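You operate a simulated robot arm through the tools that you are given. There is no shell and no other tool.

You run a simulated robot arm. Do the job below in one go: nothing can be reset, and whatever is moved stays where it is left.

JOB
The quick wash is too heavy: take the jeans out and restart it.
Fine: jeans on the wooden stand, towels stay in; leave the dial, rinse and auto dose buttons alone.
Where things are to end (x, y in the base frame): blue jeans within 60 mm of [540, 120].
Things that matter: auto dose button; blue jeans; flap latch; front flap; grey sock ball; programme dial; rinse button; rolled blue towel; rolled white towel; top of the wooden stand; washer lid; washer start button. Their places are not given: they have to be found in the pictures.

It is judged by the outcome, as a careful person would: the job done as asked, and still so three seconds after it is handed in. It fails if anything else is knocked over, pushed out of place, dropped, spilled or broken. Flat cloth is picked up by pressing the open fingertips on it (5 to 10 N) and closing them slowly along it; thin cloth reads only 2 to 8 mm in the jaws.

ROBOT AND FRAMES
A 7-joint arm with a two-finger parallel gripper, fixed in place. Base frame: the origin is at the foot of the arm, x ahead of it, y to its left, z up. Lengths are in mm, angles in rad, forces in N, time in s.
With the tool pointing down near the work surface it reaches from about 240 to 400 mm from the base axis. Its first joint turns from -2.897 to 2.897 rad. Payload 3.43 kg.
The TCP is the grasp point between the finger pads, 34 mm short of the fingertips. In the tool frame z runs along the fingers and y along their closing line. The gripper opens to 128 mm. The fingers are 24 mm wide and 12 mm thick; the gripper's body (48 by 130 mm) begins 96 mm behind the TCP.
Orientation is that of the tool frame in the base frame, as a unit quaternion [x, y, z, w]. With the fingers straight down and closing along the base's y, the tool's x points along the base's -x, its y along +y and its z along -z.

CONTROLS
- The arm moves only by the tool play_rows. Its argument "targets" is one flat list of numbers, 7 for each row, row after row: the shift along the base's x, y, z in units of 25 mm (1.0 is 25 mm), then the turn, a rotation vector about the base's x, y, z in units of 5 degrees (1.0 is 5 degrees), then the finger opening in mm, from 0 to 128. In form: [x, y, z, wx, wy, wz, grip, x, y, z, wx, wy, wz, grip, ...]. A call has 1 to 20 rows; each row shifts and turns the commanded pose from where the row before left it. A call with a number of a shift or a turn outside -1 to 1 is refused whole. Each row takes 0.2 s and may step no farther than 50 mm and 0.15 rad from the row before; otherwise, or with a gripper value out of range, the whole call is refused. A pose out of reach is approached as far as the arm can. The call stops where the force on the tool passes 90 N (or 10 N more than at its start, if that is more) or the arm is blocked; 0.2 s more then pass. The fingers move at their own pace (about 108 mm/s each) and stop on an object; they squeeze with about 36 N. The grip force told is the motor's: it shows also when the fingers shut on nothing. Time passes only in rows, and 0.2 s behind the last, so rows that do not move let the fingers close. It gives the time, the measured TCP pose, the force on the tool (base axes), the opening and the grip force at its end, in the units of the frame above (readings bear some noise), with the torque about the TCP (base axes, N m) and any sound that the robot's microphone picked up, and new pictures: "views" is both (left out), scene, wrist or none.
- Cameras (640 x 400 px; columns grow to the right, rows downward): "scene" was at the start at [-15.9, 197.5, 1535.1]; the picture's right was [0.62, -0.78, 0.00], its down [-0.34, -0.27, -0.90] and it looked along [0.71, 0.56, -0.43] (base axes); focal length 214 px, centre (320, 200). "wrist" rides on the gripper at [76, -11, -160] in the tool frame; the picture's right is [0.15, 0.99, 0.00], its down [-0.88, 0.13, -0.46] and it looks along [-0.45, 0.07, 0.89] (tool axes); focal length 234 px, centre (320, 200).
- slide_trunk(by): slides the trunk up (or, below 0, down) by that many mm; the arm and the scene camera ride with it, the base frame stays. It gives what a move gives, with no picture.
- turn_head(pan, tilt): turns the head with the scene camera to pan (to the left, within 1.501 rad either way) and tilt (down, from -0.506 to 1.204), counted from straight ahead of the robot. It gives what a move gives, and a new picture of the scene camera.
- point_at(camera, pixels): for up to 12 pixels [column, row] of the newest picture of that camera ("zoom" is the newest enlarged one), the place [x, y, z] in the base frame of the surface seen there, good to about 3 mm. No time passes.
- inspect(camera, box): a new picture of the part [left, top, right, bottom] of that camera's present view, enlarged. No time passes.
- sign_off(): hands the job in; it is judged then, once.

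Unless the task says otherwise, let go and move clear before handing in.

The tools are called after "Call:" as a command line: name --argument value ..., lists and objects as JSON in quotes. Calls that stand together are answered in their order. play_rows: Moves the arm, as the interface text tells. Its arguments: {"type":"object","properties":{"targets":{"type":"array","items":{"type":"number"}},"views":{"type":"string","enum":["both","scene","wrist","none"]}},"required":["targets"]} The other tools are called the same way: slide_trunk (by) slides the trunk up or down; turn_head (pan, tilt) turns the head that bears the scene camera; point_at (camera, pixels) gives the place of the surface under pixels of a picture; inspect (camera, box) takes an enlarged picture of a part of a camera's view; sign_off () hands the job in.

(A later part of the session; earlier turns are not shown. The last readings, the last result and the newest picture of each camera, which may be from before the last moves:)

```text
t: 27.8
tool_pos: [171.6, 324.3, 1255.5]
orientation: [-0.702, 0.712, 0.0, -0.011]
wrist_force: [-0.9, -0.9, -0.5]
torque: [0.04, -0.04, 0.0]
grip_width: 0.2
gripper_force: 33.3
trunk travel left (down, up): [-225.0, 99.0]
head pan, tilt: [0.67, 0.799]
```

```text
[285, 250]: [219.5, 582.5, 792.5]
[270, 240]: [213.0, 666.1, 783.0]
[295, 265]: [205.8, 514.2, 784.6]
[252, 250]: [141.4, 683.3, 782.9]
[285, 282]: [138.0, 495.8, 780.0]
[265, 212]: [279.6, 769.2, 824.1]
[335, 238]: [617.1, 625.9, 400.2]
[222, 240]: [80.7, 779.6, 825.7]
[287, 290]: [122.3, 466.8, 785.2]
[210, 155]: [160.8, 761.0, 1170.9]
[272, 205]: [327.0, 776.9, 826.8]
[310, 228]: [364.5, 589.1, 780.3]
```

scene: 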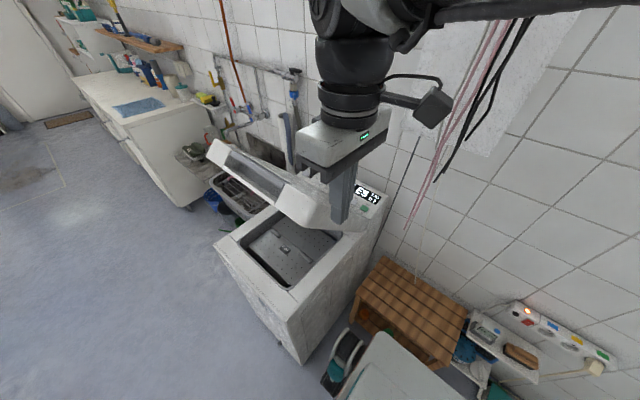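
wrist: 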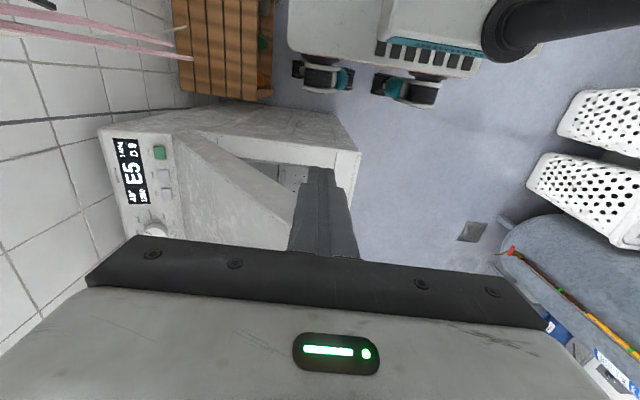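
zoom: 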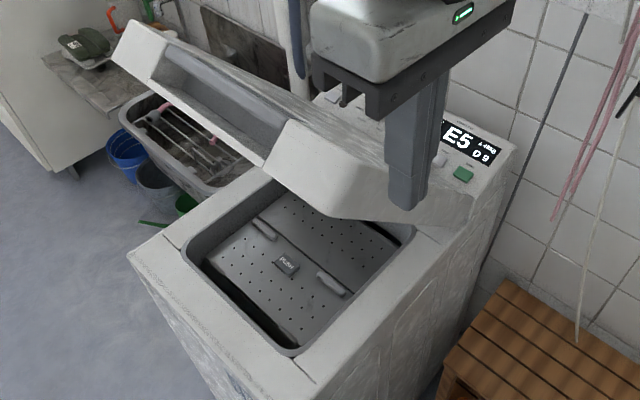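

The drum has two flaps at z≈783 with a "PUSH" latch at (220,582,792). First I'll push the lid fully open from beneath, tilting the tool to point +y beside the washer.

Call:
play_rows --targets '[0.15, 0, -0.53, 1, 0, 0, 0, 0.15, 0, -0.53, 1, 0, 0, 0, 0.15, 0, -0.53, 1, 0, 0, 0, 0.15, 0, -0.53, 1, 0, 0, 0, 0.15, 0, -0.53, 1, 0, 0, 0, 0.15, 0, -0.53, 1, 0, 0, 0, 0.15, 0, -0.53, 1, 0, 0, 0, 0.15, 0, -0.53, 1, 0, 0, 0, 0.15, 0, -0.53, 1, 0, 0, 0]' --views "scene"

Call:
play_rows --targets '[0.15, 0, -0.53, 1, 0, 0, 0, 0.15, 0, -0.53, 1, 0, 0, 0, 0.15, 0, -0.53, 1, 0, 0, 0, 0.15, 0, -0.53, 1, 0, 0, 0, 0.15, 0, -0.53, 1, 0, 0, 0, 0.15, 0, -0.53, 1, 0, 0, 0]'

```text
t: 29.8
tool_pos: [201.7, 326.6, 1137.8]
orientation: [0.655, -0.654, -0.268, -0.267]
wrist_force: [0.1, 0.5, 0.4]
torque: [0.01, 0.0, 0.01]
grip_width: 0.2
gripper_force: 33.5
trunk travel left (down, up): [-225.0, 99.0]
head pan, tilt: [0.67, 0.799]
```

scene: 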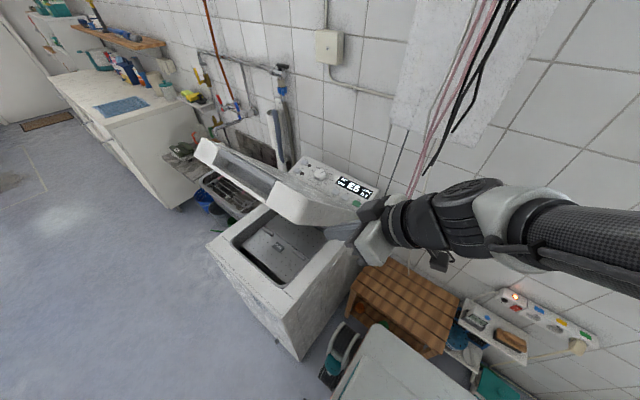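

```text
t: 31.2
tool_pos: [267.9, 351.5, 1079.0]
orientation: [0.564, -0.562, -0.428, -0.428]
wrist_force: [-0.3, -0.5, 0.4]
torque: [0.01, -0.04, -0.02]
grip_width: 0.0
gripper_force: 33.1
out of reach, approached as far as the arm can: row 1, 2, 3, 4, 5
trunk travel left (down, up): [-225.0, 99.0]
head pan, tilt: [0.67, 0.799]
```

scene: 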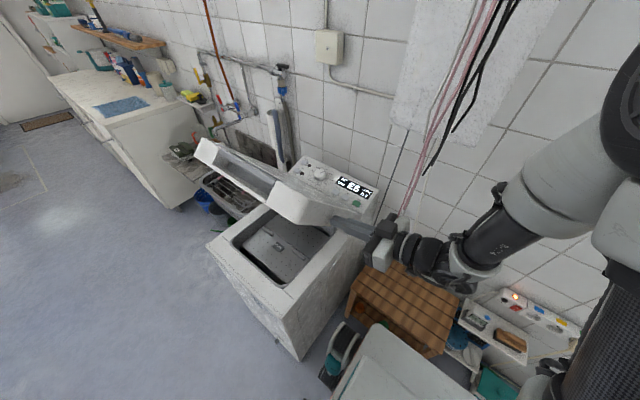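
wrist: 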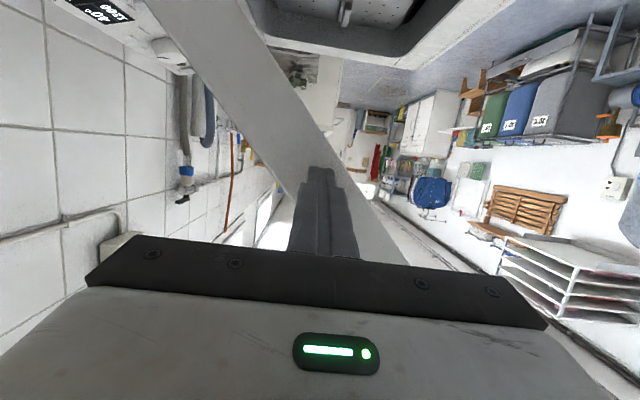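

The finger is at the lid's side edge level. I'll lower below the underside, then go in under it and look.

Call:
play_rows --targets '[0, 0, -0.9, 0, 0, 0, 0, 0, 0, -0.9, 0, 0, 0, 0, 0, 0, -0.9, 0, 0, 0, 0, 0, 0, -0.7, 0, 0, 0, 0]'

```text
t: 32.2
tool_pos: [267.6, 351.1, 991.7]
orientation: [0.564, -0.562, -0.428, -0.427]
wrist_force: [0.2, -0.6, -0.3]
torque: [0.0, 0.01, -0.03]
grip_width: 0.2
gripper_force: 33.0
trunk travel left (down, up): [-225.0, 99.0]
head pan, tilt: [0.67, 0.799]
```

scene: 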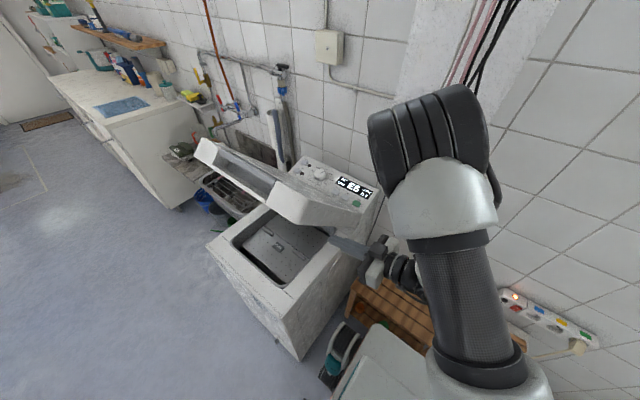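
wrist: 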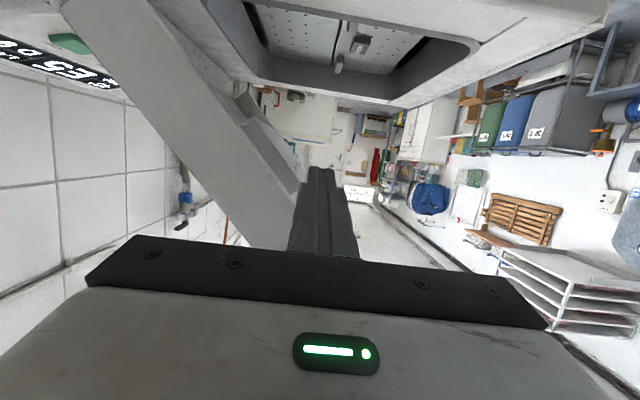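

The finger line nearly touches the lid's underside edge at (300,190). I'll shift down and forward a bit, then move in under the lid by 95 mm.

Call:
play_rows --targets '[-0.6, 0, -0.8, 0, 0, 0, 0, -0.4, 0, -0.4, 0, 0, 0, 0, 0, 0.8, 0, 0, 0, 0, 0, 0, 1, 0, 0, 0, 0, 0, 0, 1, 0, 0, 0, 0, 0, 0, 1, 0, 0, 0, 0, 0]'

```text
t: 33.6
tool_pos: [243.0, 447.2, 963.7]
orientation: [0.564, -0.562, -0.428, -0.427]
wrist_force: [-0.3, -1.8, 0.4]
torque: [-0.01, 0.03, 0.0]
grip_width: 0.0
gripper_force: 33.2
trunk travel left (down, up): [-225.0, 99.0]
head pan, tilt: [0.67, 0.799]
```

scene: 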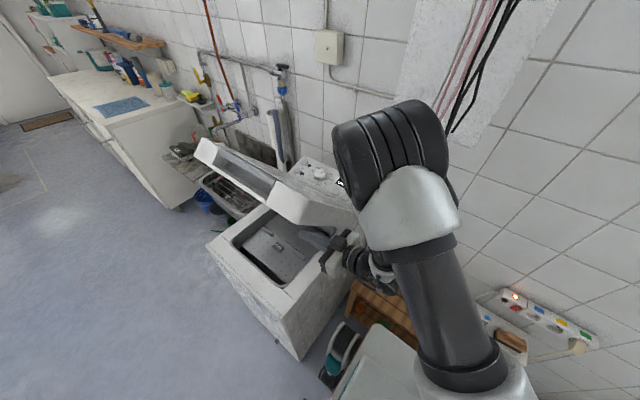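
wrist: 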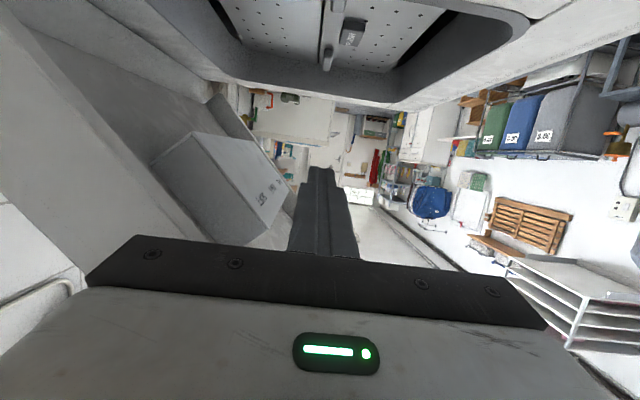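

The finger is under the hollow lid. I'll sweep along an arc about the hinge to push it up, checking the force.

Call:
play_rows --targets '[0.44, 0, 0.86, 0, 0, 0, 0, 0.3, 0, 0.45, 0, 0, 0, 0, 0.3, 0, 0.45, 0, 0, 0, 0, 0.34, 0, 0.43, 0, 0, 0, 0, 0.34, 0, 0.43, 0, 0, 0, 0, 0.39, 0, 0.39, 0, 0, 0, 0, 0.39, 0, 0.39, 0, 0, 0, 0]'

```text
t: 35.2
tool_pos: [305.6, 446.7, 1050.3]
orientation: [0.565, -0.561, -0.429, -0.427]
wrist_force: [-0.5, 0.8, 0.3]
torque: [0.01, -0.04, 0.03]
grip_width: 0.2
gripper_force: 33.0
trunk travel left (down, up): [-225.0, 99.0]
head pan, tilt: [0.67, 0.799]
```

scene: 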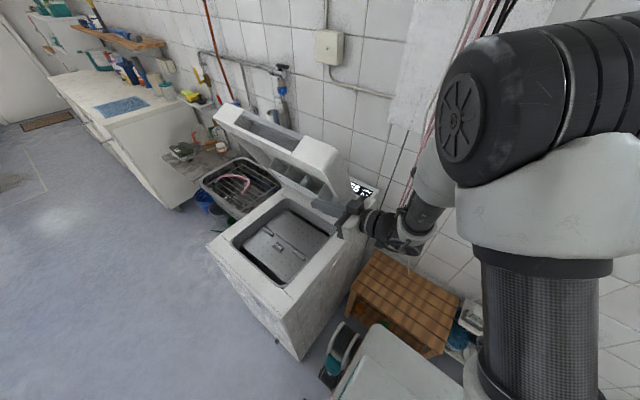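
wrist: 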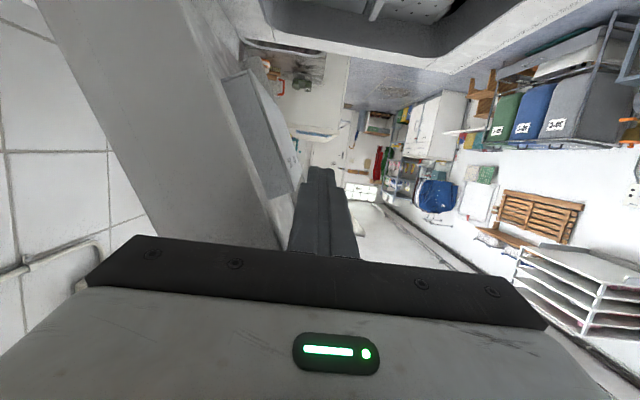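

The lid has risen to roughly 65° with negligible force. I'll continue the arc.

Call:
play_rows --targets '[0.42, 0, 0.34, 0, 0, 0, 0, 0.42, 0, 0.34, 0, 0, 0, 0, 0.46, 0, 0.3, 0, 0, 0, 0, 0.46, 0, 0.3, 0, 0, 0, 0, 0.49, 0, 0.25, 0, 0, 0, 0, 0.49, 0, 0.25, 0, 0, 0, 0]'

```text
t: 36.6
tool_pos: [373.6, 448.0, 1092.9]
orientation: [0.564, -0.562, -0.428, -0.427]
wrist_force: [0.1, -0.6, -0.6]
torque: [0.0, 0.01, 0.03]
grip_width: 0.0
gripper_force: 33.1
trunk travel left (down, up): [-225.0, 99.0]
head pan, tilt: [0.67, 0.799]
```

scene: 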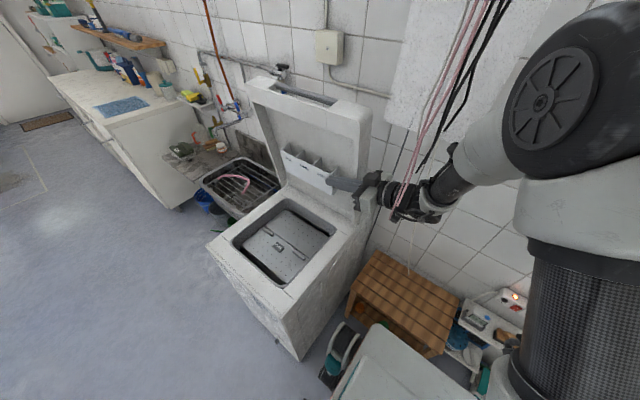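
wrist: 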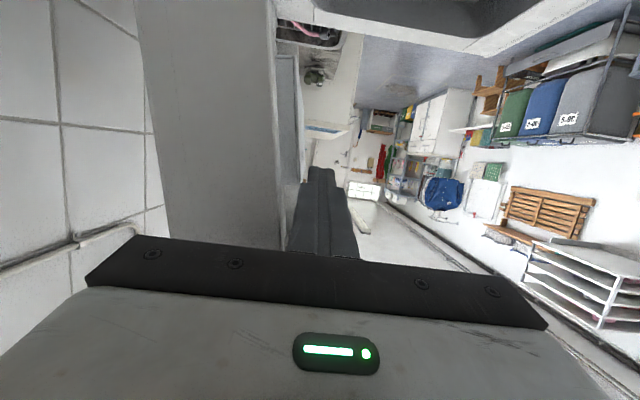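

The lid now stands upright and the drum is fully accessible. I'll retreat and rotate the tool back to pointing down above the drum.

Call:
play_rows --targets '[-0.8, -0.3, -0.2, 0, 0, 0, 0, -0.8, -0.2, 0, -0.2, 0, 0, 0, -0.6, 0, 0, -1, 0, 0, 0, -0.5, 0, 0, -1, 0, 0, 0, -0.5, 0, 0.2, -1, 0, 0, 0, -0.5, 0, 0.2, -1, 0, 0, 0, -0.5, 0, 0.2, -1, 0, 0, 0, -0.4, 0.2, 0, -1, 0, 0, 0, -0.4, 0.2, 0, -1, 0, 0, 0, -0.4, 0.2, 0, -1, 0, 0, 0, -0.2, 0.2, 0, -1, 0, 0, 0, 0, 0.3, 0, -1, 0, 0, 0, 0, 0.3, 0, -1, 0, 0, 0, 0, 0.3, 0, -1, 0, 0, 0, 0, 0.3, 0, -1, 0, 0, 0, 0, 0.3, 0, -1, 0, 0, 0, 0, 0.3, 0, -0.7, 0, 0, 0]'

```text
t: 40.2
tool_pos: [234.9, 499.6, 1102.7]
orientation: [0.708, -0.706, -0.001, 0.004]
wrist_force: [-0.3, -0.1, -0.1]
torque: [-0.02, -0.02, 0.05]
grip_width: 0.0
gripper_force: 33.1
trunk travel left (down, up): [-225.0, 99.0]
head pan, tilt: [0.67, 0.799]
```

scene: 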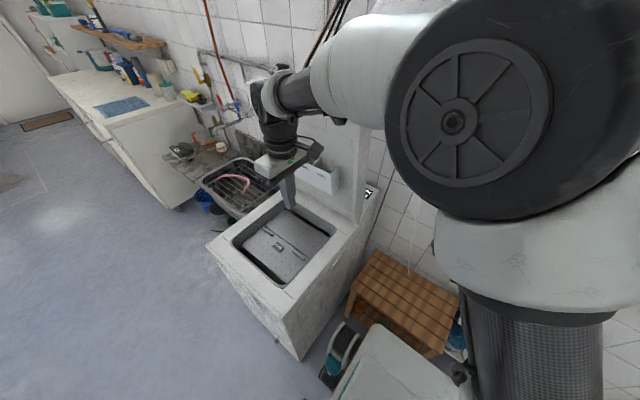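
wrist: 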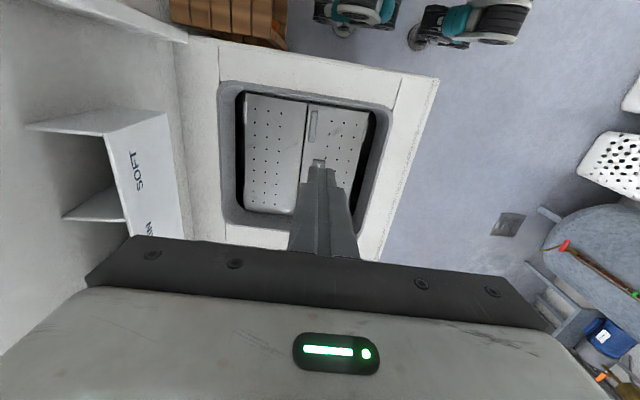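

The drum door is visible around (305,150) in the wrist view. I'll zoom in on it with both cameras and measure.

Call:
inspect --camera "wrist" --box '[200, 60, 420, 240]'

Call:
inspect --camera "scene" --box '[200, 170, 360, 310]'

Call:
point_at --camera "wrist" --pixels '[[319, 162], [313, 115], [313, 135], [306, 110], [306, 150], [270, 120], [350, 130], [246, 130], [375, 130], [235, 130], [272, 94], [330, 100]]'

Call:
point_at --camera "scene" --pixels '[[279, 246], [268, 231], [301, 256], [262, 235], [283, 252], [275, 262], [310, 232], [240, 243], [276, 280], [330, 235], [290, 212], [284, 242]]'

```text
2.22 times, centred on (310, 150) of wrist
```

zoom: 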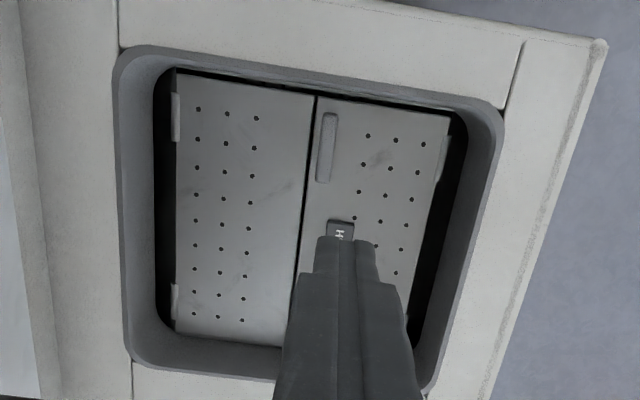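

```text
2.86 times, centred on (280, 240) of scene
```

zoom: 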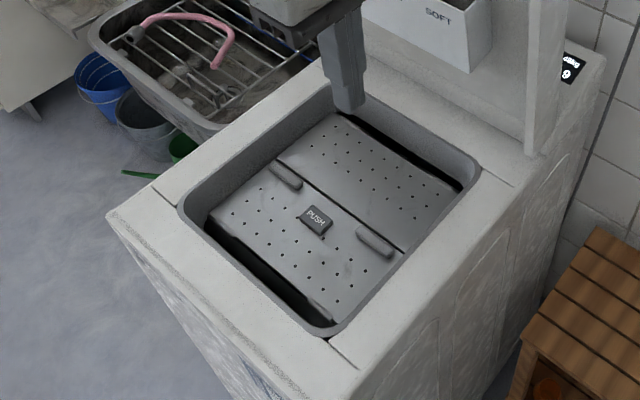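

```text
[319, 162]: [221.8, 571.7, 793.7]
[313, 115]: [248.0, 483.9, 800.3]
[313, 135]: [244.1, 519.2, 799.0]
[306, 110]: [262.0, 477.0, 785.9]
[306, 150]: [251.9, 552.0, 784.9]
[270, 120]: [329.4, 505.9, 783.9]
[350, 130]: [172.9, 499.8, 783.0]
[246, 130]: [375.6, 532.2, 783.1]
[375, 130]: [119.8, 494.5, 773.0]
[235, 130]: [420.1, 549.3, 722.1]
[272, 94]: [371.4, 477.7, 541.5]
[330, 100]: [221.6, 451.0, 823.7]
```

```text
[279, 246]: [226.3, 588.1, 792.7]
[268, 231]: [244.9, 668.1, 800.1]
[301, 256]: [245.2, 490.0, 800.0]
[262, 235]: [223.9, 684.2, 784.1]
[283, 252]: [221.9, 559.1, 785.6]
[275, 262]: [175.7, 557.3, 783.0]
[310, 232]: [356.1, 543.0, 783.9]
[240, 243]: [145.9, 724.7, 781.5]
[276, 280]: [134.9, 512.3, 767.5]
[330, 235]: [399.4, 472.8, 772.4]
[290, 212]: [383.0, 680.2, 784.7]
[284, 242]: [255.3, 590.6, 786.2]
```

The front flap (x≈125–252) carries the PUSH latch at (222,582,793) and two ridge grips at (246,~495) and (246,~668). I'll bring the closed fingertips just above the latch.

Call:
play_rows --targets '[-0.05, 0.3, -0.95, 0, 0, 0, 0, -0.05, 0.3, -0.95, 0, 0, 0, 0, -0.05, 0.3, -0.95, 0, 0, 0, 0, -0.05, 0.3, -0.95, 0, 0, 0, 0, -0.05, 0.3, -0.95, 0, 0, 0, 0, -0.05, 0.3, -0.95, 0, 0, 0, 0, -0.05, 0.3, -0.95, 0, 0, 0, 0, -0.05, 0.3, -0.95, 0, 0, 0, 0, -0.05, 0.3, -0.95, 0, 0, 0, 0, -0.05, 0.3, -0.95, 0, 0, 0, 0, 0, 0.3, -0.6, 0, 0, 0, 0]'

```text
t: 42.6
tool_pos: [222.9, 581.9, 849.7]
orientation: [-0.707, 0.707, 0.001, -0.001]
wrist_force: [-0.1, 0.6, -0.5]
torque: [0.0, 0.0, -0.01]
grip_width: 0.0
gripper_force: 32.7
trunk travel left (down, up): [-225.0, 99.0]
head pan, tilt: [0.67, 0.799]
```

scene: 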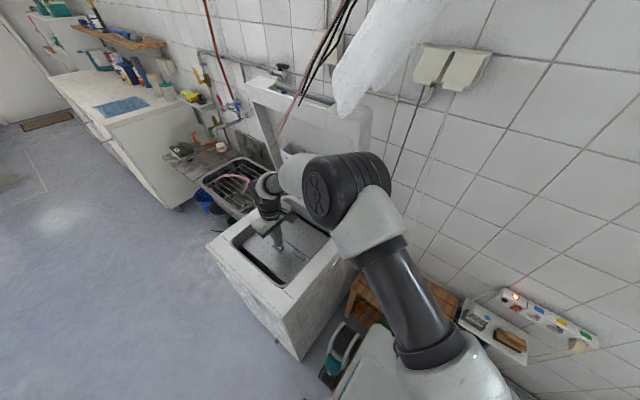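
wrist: 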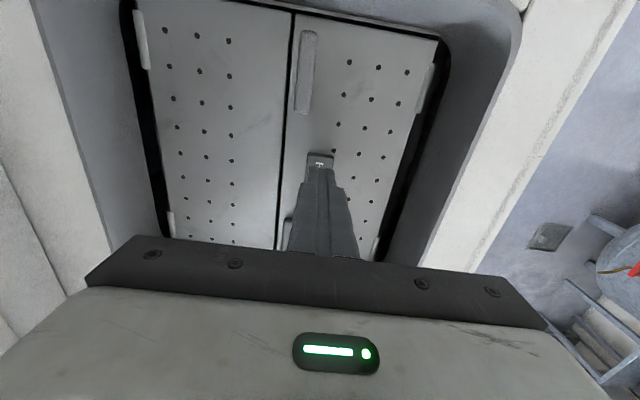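

Fingertips are ~23 mm above the latch. I'll press down in small steps.

Call:
play_rows --targets '[0, 0, -0.4, 0, 0, 0, 0, 0, 0, -0.3, 0, 0, 0, 0, 0, 0, -0.16, 0, 0, 0, 0, 0, 0, -0.12, 0, 0, 0, 0, 0, 0, -0.12, 0, 0, 0, 0]'

```text
t: 43.8
tool_pos: [222.0, 582.2, 822.8]
orientation: [0.708, -0.707, -0.002, 0.001]
wrist_force: [0.4, 1.5, 4.4]
torque: [0.02, 0.0, -0.01]
grip_width: 0.2
gripper_force: 32.6
trunk travel left (down, up): [-225.0, 99.0]
head pan, tilt: [0.67, 0.799]
```

scene: 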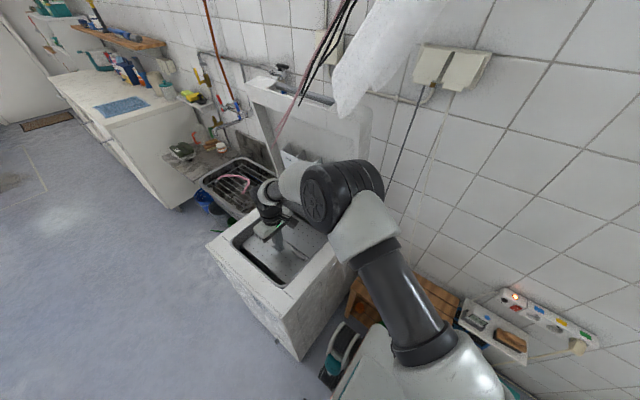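
wrist: 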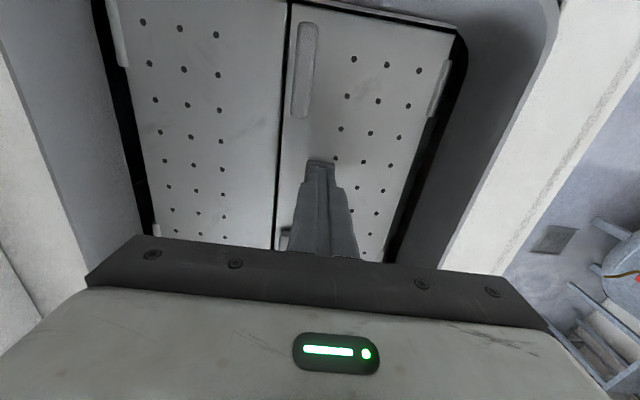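

Contact with 4.4 N, latch pressed about 4 mm. I'll press a little farther.

Call:
play_rows --targets '[0, 0, -0.1, 0, 0, 0, 0, 0, 0, -0.08, 0, 0, 0, 0, 0, 0, 0, 0, 0, 0, 0]'

```text
t: 44.6
tool_pos: [221.4, 582.8, 819.0]
orientation: [0.707, -0.707, -0.001, 0.002]
wrist_force: [1.9, 3.3, 10.7]
torque: [0.08, -0.05, 0.0]
grip_width: 0.0
gripper_force: 33.3
trunk travel left (down, up): [-225.0, 99.0]
head pan, tilt: [0.67, 0.799]
```

scene: 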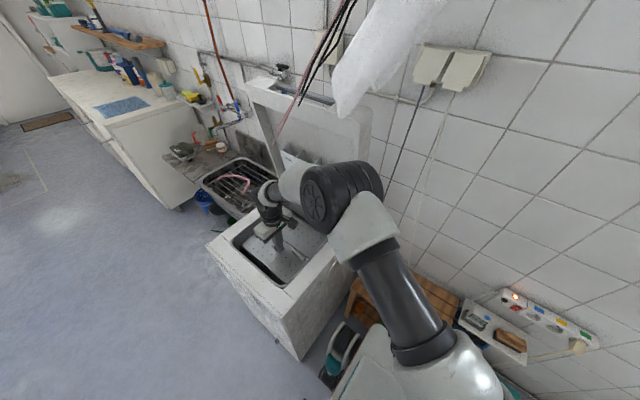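
wrist: 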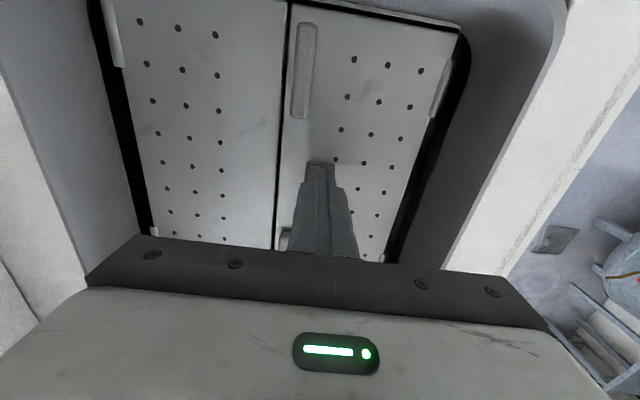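

10.7 N and no click reported yet; I'll push a few mm more, watching the force.

Call:
play_rows --targets '[0, 0, -0.1, 0, 0, 0, 0, 0, 0, -0.1, 0, 0, 0, 0, 0, 0, 0, 0, 0, 0, 0]'

```text
t: 45.4
tool_pos: [221.5, 581.7, 815.0]
orientation: [-0.706, 0.708, 0.002, 0.001]
wrist_force: [1.6, -1.5, 29.9]
torque: [-0.18, -0.08, -0.03]
grip_width: 0.0
gripper_force: 33.1
trunk travel left (down, up): [-225.0, 99.0]
head pan, tilt: [0.67, 0.799]
```

scene: 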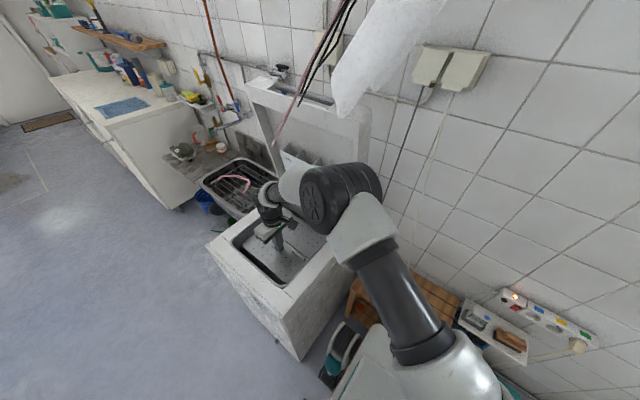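
wrist: 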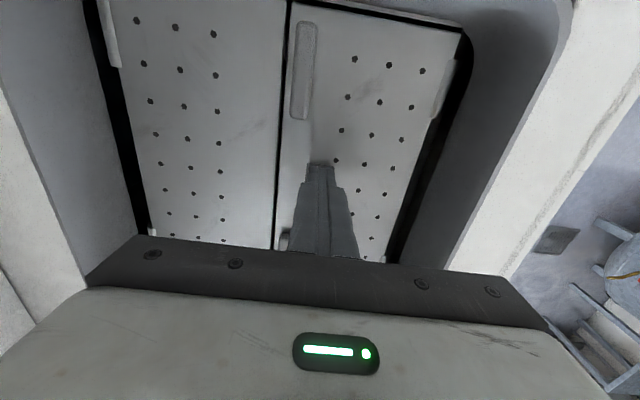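

30 N, so the latch is bottomed. I'll raise the tool and see whether the flap popped.

Call:
play_rows --targets '[0, 0, 0.3, 0, 0, 0, 0, 0, 0, 0.5, 0, 0, 0, 0, 0, 0, 1, 0, 0, 0, 0, 0, 0, 1, 0, 0, 0, 0, 0, 0, 1, 0, 0, 0, 0, 0, 0, 1, 0, 0, 0, 0]'

Call:
inspect --camera "wrist" --box '[160, 0, 480, 260]'

Call:
inspect --camera "scene" --box '[200, 170, 360, 310]'

```text
t: 46.8
tool_pos: [223.2, 583.2, 931.3]
orientation: [-0.707, 0.707, 0.001, -0.002]
wrist_force: [-0.1, 1.0, 0.4]
torque: [-0.01, 0.03, 0.0]
grip_width: 0.2
gripper_force: 32.5
trunk travel left (down, up): [-225.0, 99.0]
head pan, tilt: [0.67, 0.799]
```

scene: 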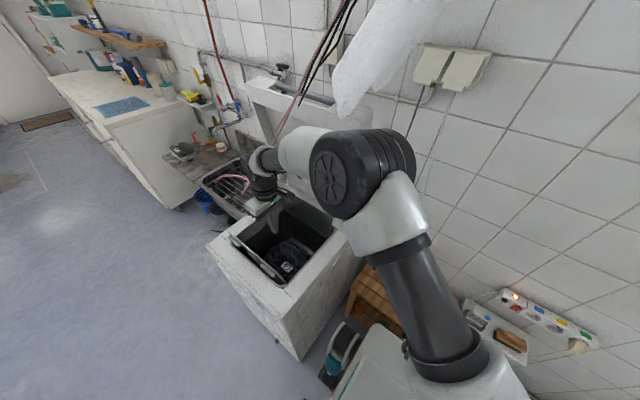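
wrist: 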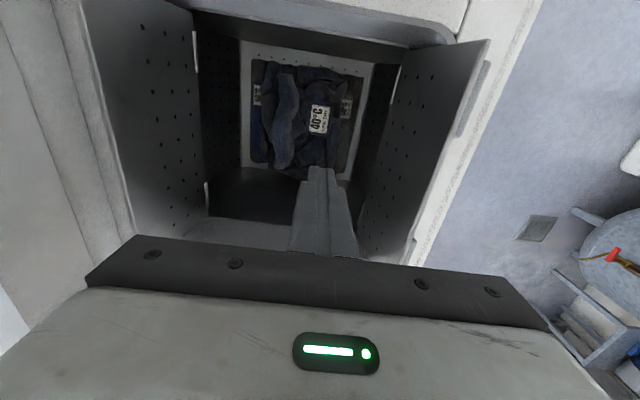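

```text
1.54 times, centred on (320, 130) of wrist
```

zoom: 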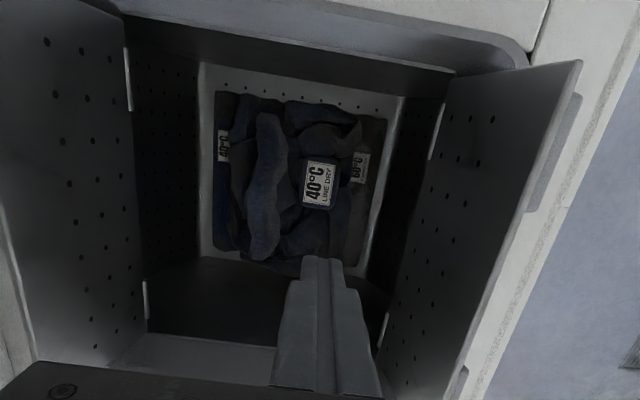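

```text
2.86 times, centred on (280, 240) of scene
```

zoom: 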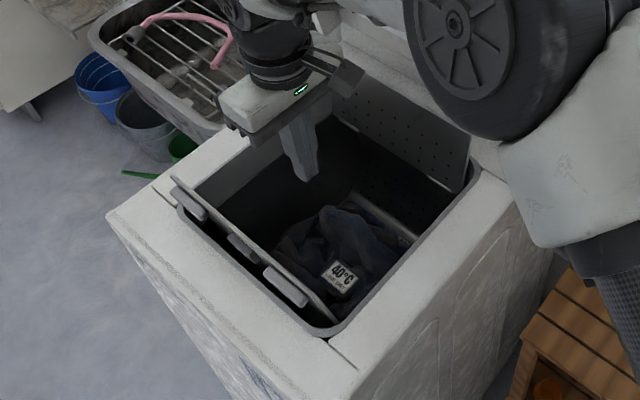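

Pressing released both spring flaps, and the drum interior is visible with dark-blue cloth and labels ("40°C LINE DRY", "60°C"). I'll enlarge it and measure depths.

Call:
inspect --camera "wrist" --box '[235, 30, 395, 190]'

Call:
point_at --camera "wrist" --pixels '[[321, 118], [257, 95], [346, 105], [285, 100], [295, 130], [320, 90], [265, 140], [355, 150], [310, 155], [250, 60], [365, 70], [245, 165]]'

Call:
point_at --camera "wrist" --pixels '[[195, 40], [210, 205], [488, 45], [400, 70], [415, 240], [190, 30], [240, 35], [240, 45], [385, 55], [455, 130], [300, 62], [375, 120]]'

```text
2.50 times, centred on (315, 110) of wrist
```

zoom: 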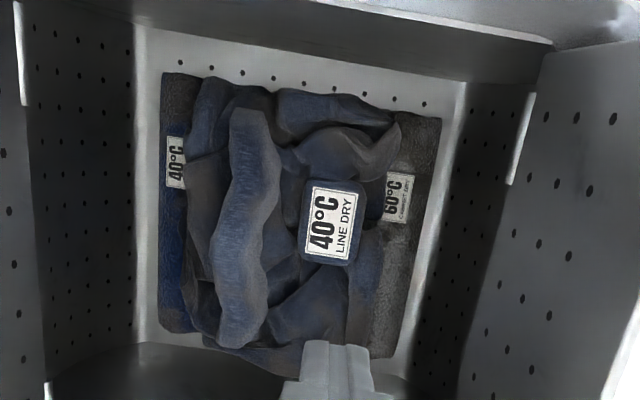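

```text
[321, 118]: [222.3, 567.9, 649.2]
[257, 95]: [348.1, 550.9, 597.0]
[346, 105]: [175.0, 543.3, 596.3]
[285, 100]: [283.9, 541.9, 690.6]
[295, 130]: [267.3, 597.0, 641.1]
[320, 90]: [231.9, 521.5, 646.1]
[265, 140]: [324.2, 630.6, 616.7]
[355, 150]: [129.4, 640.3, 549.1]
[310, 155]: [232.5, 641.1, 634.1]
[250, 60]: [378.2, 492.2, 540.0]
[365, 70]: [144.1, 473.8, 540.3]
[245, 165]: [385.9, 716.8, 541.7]
```

```text
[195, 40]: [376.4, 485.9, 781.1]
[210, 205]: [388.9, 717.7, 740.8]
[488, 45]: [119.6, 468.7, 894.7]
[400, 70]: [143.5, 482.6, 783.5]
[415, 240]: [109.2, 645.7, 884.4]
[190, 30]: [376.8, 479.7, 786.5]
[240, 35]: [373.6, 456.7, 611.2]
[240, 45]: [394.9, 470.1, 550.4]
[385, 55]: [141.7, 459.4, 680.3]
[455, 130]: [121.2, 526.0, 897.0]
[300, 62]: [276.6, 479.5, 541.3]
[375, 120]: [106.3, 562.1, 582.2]
```

The jeans lie in the middle over two towel rolls (labels at x≈348 and x≈175), with a raised fold along y near x≈284. I'll measure the fold more finely.

Call:
point_at --camera "wrist" --pixels '[[288, 80], [286, 95], [284, 110], [282, 120], [280, 130], [283, 145], [284, 160], [274, 110], [278, 110], [291, 110], [296, 110], [302, 110]]'

Call:
point_at --camera "wrist" --pixels '[[272, 130], [276, 130], [286, 130], [290, 130], [300, 130], [310, 130], [328, 92], [335, 82], [305, 75], [325, 140], [300, 150], [265, 110]]'

```text
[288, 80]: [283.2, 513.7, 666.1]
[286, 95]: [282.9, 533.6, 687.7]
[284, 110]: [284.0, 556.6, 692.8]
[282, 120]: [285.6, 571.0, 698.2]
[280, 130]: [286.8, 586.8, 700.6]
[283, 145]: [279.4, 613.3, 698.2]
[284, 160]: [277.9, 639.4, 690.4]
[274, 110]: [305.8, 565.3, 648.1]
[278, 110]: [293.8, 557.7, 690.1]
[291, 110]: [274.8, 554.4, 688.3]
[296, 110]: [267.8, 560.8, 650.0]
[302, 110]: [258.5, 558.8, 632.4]
```

```text
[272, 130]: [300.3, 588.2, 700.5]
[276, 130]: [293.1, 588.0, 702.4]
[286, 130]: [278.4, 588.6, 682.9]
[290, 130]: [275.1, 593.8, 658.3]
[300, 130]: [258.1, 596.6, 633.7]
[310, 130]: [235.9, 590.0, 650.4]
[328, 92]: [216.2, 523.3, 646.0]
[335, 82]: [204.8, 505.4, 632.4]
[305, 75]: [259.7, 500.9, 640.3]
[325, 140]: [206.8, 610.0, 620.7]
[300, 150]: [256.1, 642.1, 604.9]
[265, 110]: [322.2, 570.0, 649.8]
```

The fold's crest is at about (289,585,700), ~28 mm wide and ~50 mm tall — ideal to pinch along x. I'll open to 62 mm and descend over it.

Call:
play_rows --targets '[0.65, 0, 0, 0, 0, 0, 30, 0.65, 0, 0, 0, 0, 0, 62, 0.65, 0, 0, 0, 0, 0, 62, 0.68, 0, 0, 0, 0, 0, 62, 0, 0, -0.9, 0, 0, 0, 62, 0, 0, -0.9, 0, 0, 0, 62, 0, 0, -0.9, 0, 0, 0, 62, 0, 0, -0.9, 0, 0, 0, 62, 0, 0, -0.9, 0, 0, 0, 62, 0, 0, -0.9, 0, 0, 0, 62]'

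```text
t: 49.0
tool_pos: [287.4, 582.3, 797.6]
orientation: [0.708, -0.707, -0.001, 0.001]
wrist_force: [0.1, 0.3, 0.4]
torque: [0.04, 0.01, 0.03]
grip_width: 61.8
gripper_force: 0.1
trunk travel left (down, up): [-225.0, 99.0]
head pan, tilt: [0.67, 0.799]
```

scene: 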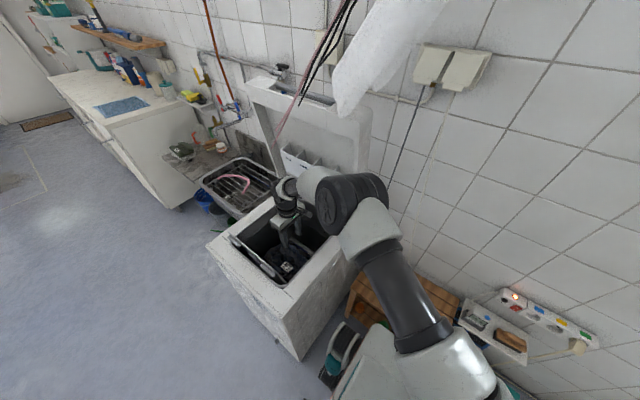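
wrist: 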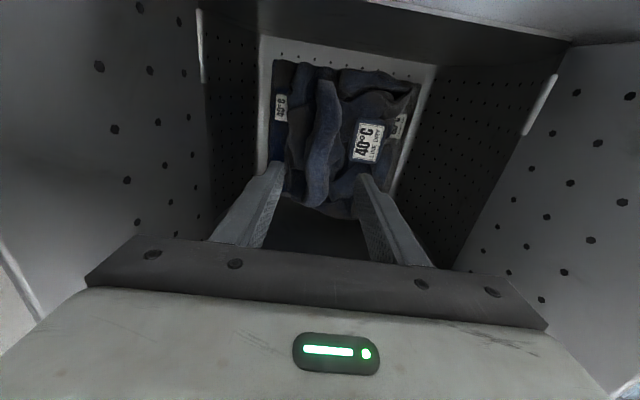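

The fold at (320,140) is centred between the fingers, so I'll descend around it.

Call:
play_rows --targets '[0, 0, -0.8, 0, 0, 0, 62, 0, 0, -0.8, 0, 0, 0, 62, 0, 0, -0.8, 0, 0, 0, 62, 0, 0, -0.8, 0, 0, 0, 62, 0, 0, -0.8, 0, 0, 0, 62]'

```text
t: 50.2
tool_pos: [287.9, 583.3, 698.3]
orientation: [-0.707, 0.708, 0.0, -0.003]
wrist_force: [-0.4, 0.3, -0.5]
torque: [-0.01, 0.01, -0.01]
grip_width: 62.1
gripper_force: 0.1
trunk travel left (down, up): [-225.0, 99.0]
head pan, tilt: [0.67, 0.799]
```

scene: 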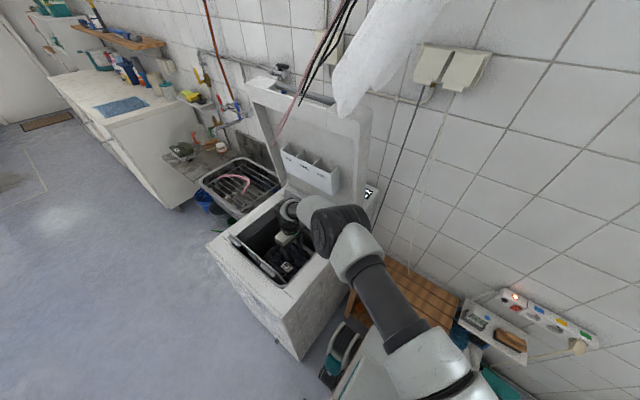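
wrist: 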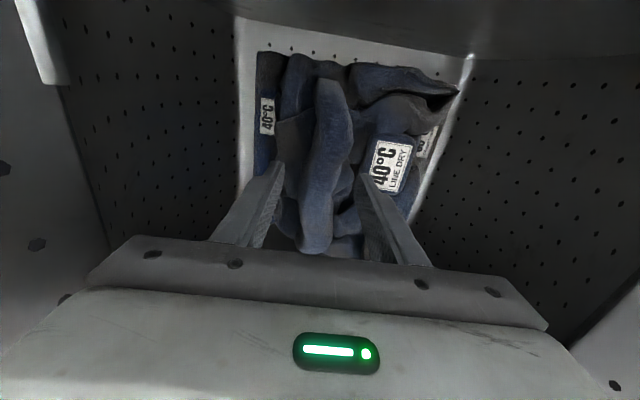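

Fingers straddle the fold. I'll go 10 mm lower and close.

Call:
play_rows --targets '[0, 0, -0.4, 0, 0, 0, 62, 0, 0, 0, 0, 0, 0, 45, 0, 0, 0, 0, 0, 0, 30, 0, 0, 0, 0, 0, 0, 15, 0, 0, 0, 0, 0, 0, 0, 0, 0, 0, 0, 0, 0, 0, 0, 0, 0, 0, 0, 0, 0]'

```text
t: 51.8
tool_pos: [285.3, 583.3, 692.0]
orientation: [0.707, -0.707, -0.004, -0.001]
wrist_force: [-14.3, 4.5, 41.7]
torque: [-0.58, 2.43, -0.52]
grip_width: 30.4
gripper_force: 36.0
trunk travel left (down, up): [-225.0, 99.0]
head pan, tilt: [0.67, 0.799]
```

scene: 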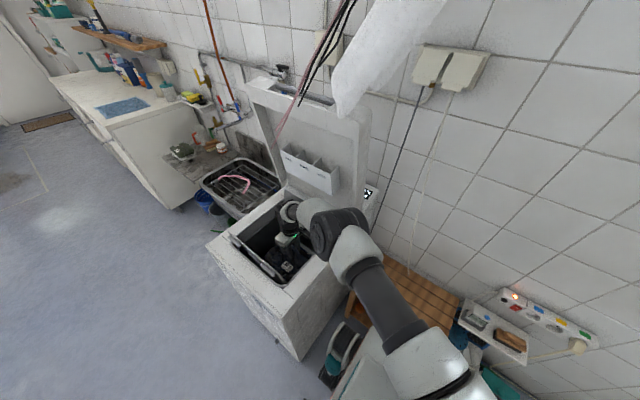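
wrist: 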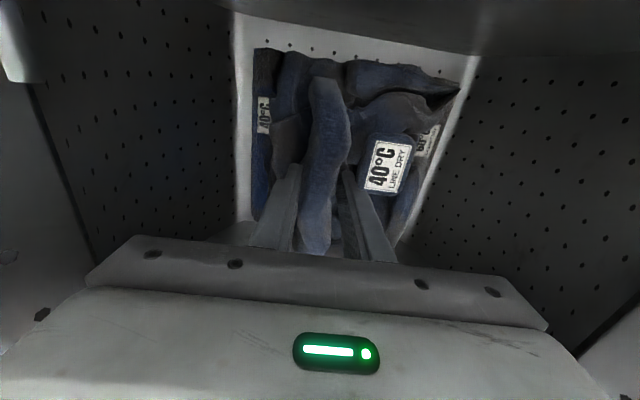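

The fold is gripped (30 mm, 36 N). I'll lift straight up slowly and check the load.

Call:
play_rows --targets '[0, 0, 0.4, 0, 0, 0, 0, 0, 0, 0.5, 0, 0, 0, 0, 0, 0, 0.5, 0, 0, 0, 0, 0, 0, 0.5, 0, 0, 0, 0, 0, 0, 0.5, 0, 0, 0, 0]'

```text
t: 53.0
tool_pos: [288.1, 582.1, 747.9]
orientation: [0.707, -0.707, 0.0, 0.002]
wrist_force: [0.0, 0.2, -0.9]
torque: [-0.02, -0.01, 0.01]
grip_width: 0.0
gripper_force: 33.1
trunk travel left (down, up): [-225.0, 99.0]
head pan, tilt: [0.67, 0.799]
```

scene: 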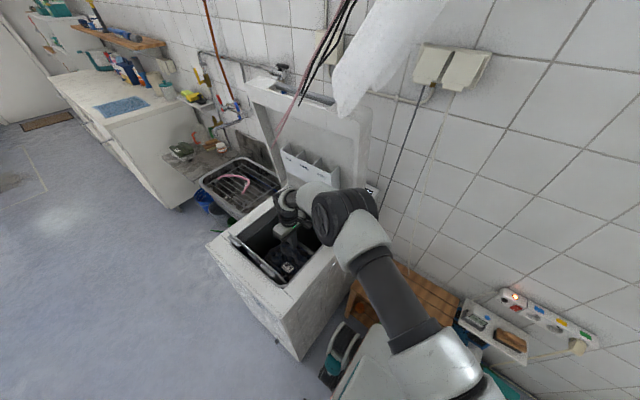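
wrist: 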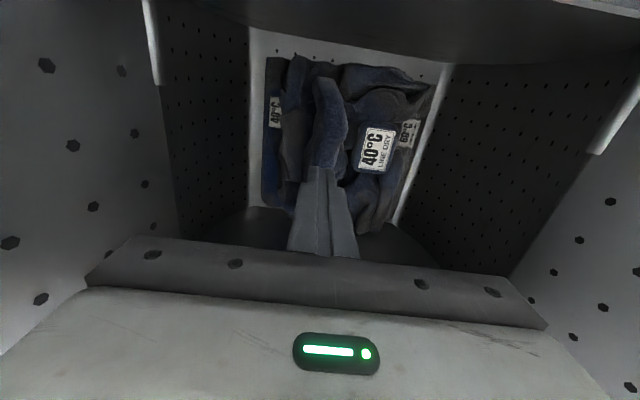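

The fingers slipped off when lifting (width is now 0). I'll raise a bit and re-examine the cloth.

Call:
play_rows --targets '[0, 0, 1, 0, 0, 0, 0, 0, 0, 1, 0, 0, 0, 0, -0.6, 0, 1, 0, 0, 0, 0, -0.6, 0.4, 1, 0, 0, 0, 0, -0.6, 0.6, 1, 0, 0, 0, 0, -0.6, 0.6, 1, 0, 0, 0, 0, 0, 0.6, 1, 0, 0, 0, 0]'

Call:
inspect --camera "wrist" --box '[230, 30, 390, 190]'

```text
t: 54.6
tool_pos: [227.4, 636.4, 922.2]
orientation: [0.707, -0.707, -0.002, 0.002]
wrist_force: [0.4, -0.9, 0.6]
torque: [0.04, -0.01, -0.02]
grip_width: 0.0
gripper_force: 33.2
trunk travel left (down, up): [-225.0, 99.0]
head pan, tilt: [0.67, 0.799]
```

scene: 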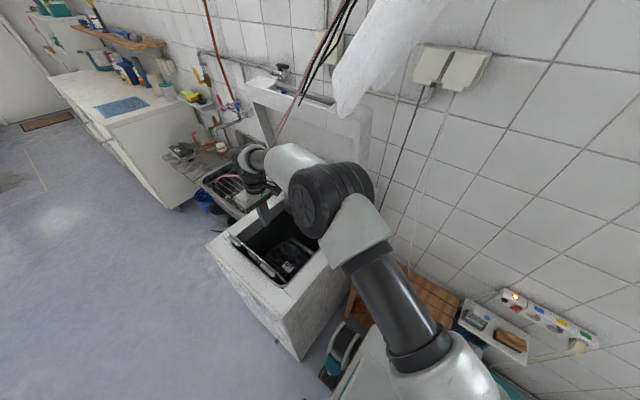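
wrist: 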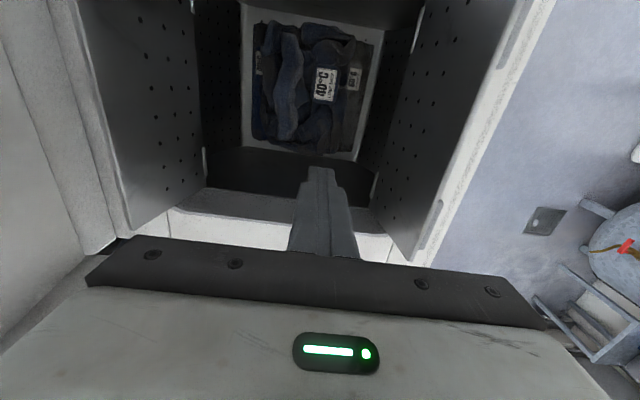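

```text
2.50 times, centred on (310, 110) of wrist
```

zoom: 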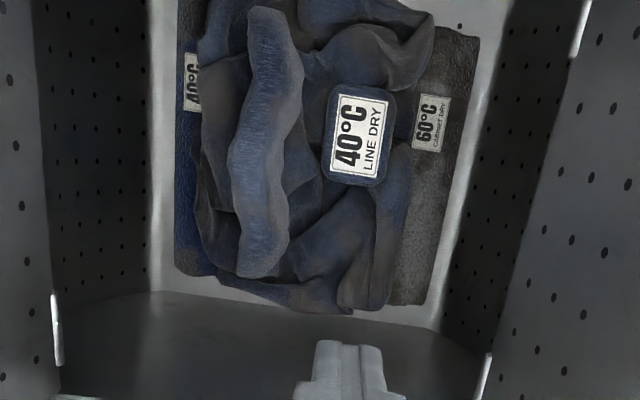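

The jeans look unchanged, with the same fold crest. I'll measure its profile across several sections.

Call:
point_at --camera "zoom" --pixels '[[235, 60], [245, 60], [260, 60], [275, 60], [290, 60], [300, 60], [310, 60], [225, 130], [235, 130], [250, 130], [265, 130], [285, 130]]'

Call:
point_at --camera "zoom" --pixels '[[225, 180], [235, 180], [250, 180], [265, 180], [280, 180], [295, 180], [230, 240], [240, 240], [255, 240], [270, 240], [285, 240], [295, 240]]'

Call:
point_at --camera "zoom" --pixels '[[270, 12], [262, 275], [320, 200], [330, 230], [390, 60], [360, 30], [380, 240], [215, 160], [205, 110], [300, 110], [315, 80], [400, 120]]'

```text
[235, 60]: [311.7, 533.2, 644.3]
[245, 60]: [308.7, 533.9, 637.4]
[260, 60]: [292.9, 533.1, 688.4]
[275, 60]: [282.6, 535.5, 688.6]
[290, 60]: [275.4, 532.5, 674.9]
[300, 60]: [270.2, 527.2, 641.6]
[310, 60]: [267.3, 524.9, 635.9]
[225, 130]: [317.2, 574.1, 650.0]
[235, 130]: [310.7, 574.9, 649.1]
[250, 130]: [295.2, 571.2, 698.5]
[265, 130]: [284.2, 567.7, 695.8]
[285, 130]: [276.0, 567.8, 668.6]
```

```text
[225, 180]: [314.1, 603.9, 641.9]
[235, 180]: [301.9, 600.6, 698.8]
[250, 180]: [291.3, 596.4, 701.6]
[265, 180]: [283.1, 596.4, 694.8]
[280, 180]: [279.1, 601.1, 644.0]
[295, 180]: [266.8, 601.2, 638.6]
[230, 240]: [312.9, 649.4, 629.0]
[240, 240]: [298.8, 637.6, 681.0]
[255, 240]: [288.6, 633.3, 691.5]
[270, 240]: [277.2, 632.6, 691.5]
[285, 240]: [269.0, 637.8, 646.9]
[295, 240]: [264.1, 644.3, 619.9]
```

```text
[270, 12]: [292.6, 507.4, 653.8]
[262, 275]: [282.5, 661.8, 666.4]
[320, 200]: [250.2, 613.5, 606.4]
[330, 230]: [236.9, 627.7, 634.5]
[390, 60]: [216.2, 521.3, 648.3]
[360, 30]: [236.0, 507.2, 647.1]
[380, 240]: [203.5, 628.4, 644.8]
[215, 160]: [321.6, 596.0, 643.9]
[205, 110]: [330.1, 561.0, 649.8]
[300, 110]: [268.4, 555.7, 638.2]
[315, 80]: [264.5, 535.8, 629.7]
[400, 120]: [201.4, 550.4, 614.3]
```

The fold is about x 275–303, crest z≈700, base ≈645, y 510–665. I'll retry centred at (287,590), going deeper until light contact and closing slowly.

Call:
play_rows --targets '[0.6, -0.4, -0.4, 0, 0, 0, 40, 0.6, -0.5, -0.5, 0, 0, 0, 66, 0.6, -0.5, -0.5, 0, 0, 0, 66, 0.6, -0.4, -0.5, 0, 0, 0, 66, 0, 0, -1, 0, 0, 0, 66, 0, 0, -1, 0, 0, 0, 66, 0, 0, -1, 0, 0, 0, 66, 0, 0, -1, 0, 0, 0, 66, 0, 0, -1, 0, 0, 0, 66, 0, 0, -1, 0, 0, 0, 66, 0, 0, -0.9, 0, 0, 0, 66]'

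```text
t: 57.0
tool_pos: [286.4, 592.8, 700.8]
orientation: [0.707, -0.707, 0.0, 0.002]
wrist_force: [-0.3, 0.0, 0.3]
torque: [0.03, -0.02, -0.01]
grip_width: 66.2
gripper_force: 0.2
trunk travel left (down, up): [-225.0, 99.0]
head pan, tilt: [0.67, 0.799]
```

scene: 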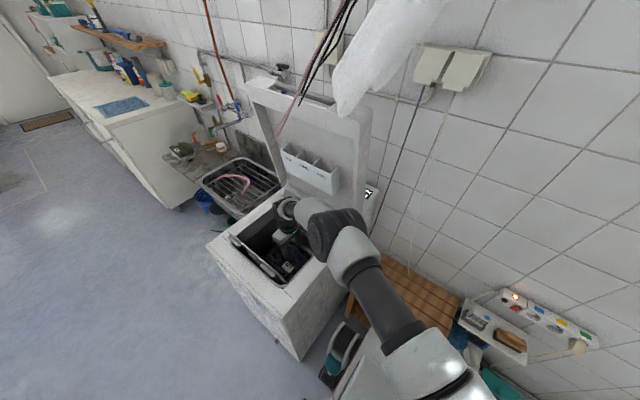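
wrist: 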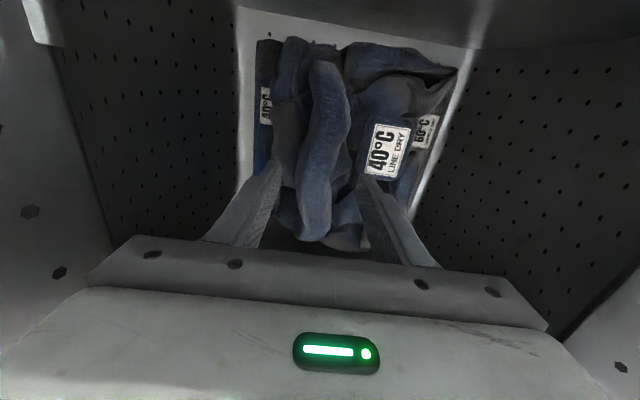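

Fingers straddle the fold in free air. I'll lower in 4 mm steps until there's light contact.

Call:
play_rows --targets '[0, 0, -0.2, 0, 0, 0, 66, 0, 0, -0.2, 0, 0, 0, 66, 0, 0, -0.16, 0, 0, 0, 66]' --views "none"

Call:
play_rows --targets '[0, 0, -0.12, 0, 0, 0, 66, 0, 0, 0, 0, 0, 0, 66]' --views "none"

Call:
play_rows --targets '[0, 0, -0.12, 0, 0, 0, 66, 0, 0, 0, 0, 0, 0, 66]' --views "wrist"

```text
t: 57.8
tool_pos: [286.8, 593.9, 690.5]
orientation: [0.708, -0.706, -0.001, 0.002]
wrist_force: [-4.6, -5.3, 16.8]
torque: [-0.41, 0.83, 0.09]
grip_width: 68.8
gripper_force: 2.9
trunk travel left (down, up): [-225.0, 99.0]
head pan, tilt: [0.67, 0.799]
```

```text
t: 58.4
tool_pos: [288.3, 594.5, 690.5]
orientation: [-0.707, 0.707, 0.003, 0.0]
wrist_force: [-9.5, -8.4, 38.9]
torque: [-0.73, 1.9, 0.15]
grip_width: 71.5
gripper_force: 5.1
trunk travel left (down, up): [-225.0, 99.0]
head pan, tilt: [0.67, 0.799]
```

```text
t: 59.0
tool_pos: [286.7, 594.4, 690.2]
orientation: [0.707, -0.707, -0.003, -0.002]
wrist_force: [-12.4, -8.1, 53.3]
torque: [-0.87, 2.54, 0.09]
grip_width: 73.3
gripper_force: 6.2
trunk travel left (down, up): [-225.0, 99.0]
head pan, tilt: [0.67, 0.799]
```

wrist: 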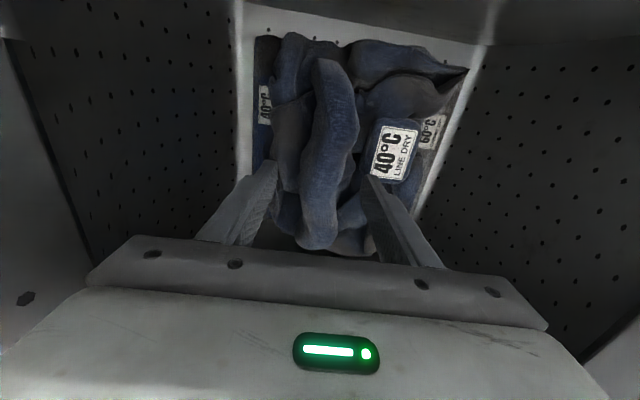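

The −x finger is resting on a neighbouring fold near x≈247 (torque shows contact ~40 mm to that side). I'll back off, narrow the opening to 44 mm, and go down again closer around the fold.

Call:
play_rows --targets '[0, 0, 0.6, 0, 0, 0, 60, 0, 0, 0.8, 0, 0, 0, 44, 0.08, -0.1, 0, 0, 0, 0, 44, 0, 0, -0.4, 0, 0, 0, 44, 0, 0, -0.4, 0, 0, 0, 44, 0, 0, -0.2, 0, 0, 0, 44]' --views "wrist"

```text
t: 60.4
tool_pos: [290.6, 590.2, 693.1]
orientation: [0.708, -0.706, -0.001, 0.002]
wrist_force: [0.5, 0.2, 0.8]
torque: [-0.02, -0.01, -0.01]
grip_width: 44.1
gripper_force: 0.3
trunk travel left (down, up): [-225.0, 99.0]
head pan, tilt: [0.67, 0.799]
```

wrist: 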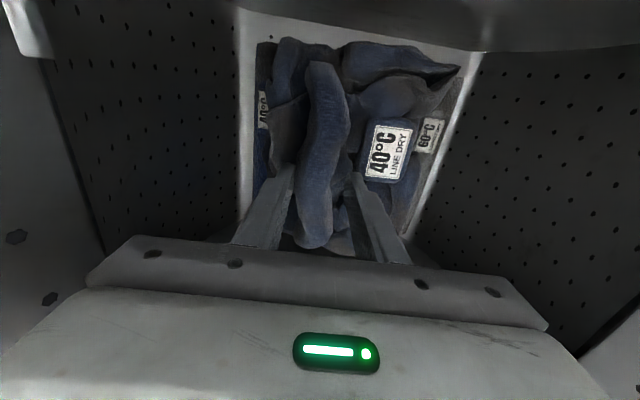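

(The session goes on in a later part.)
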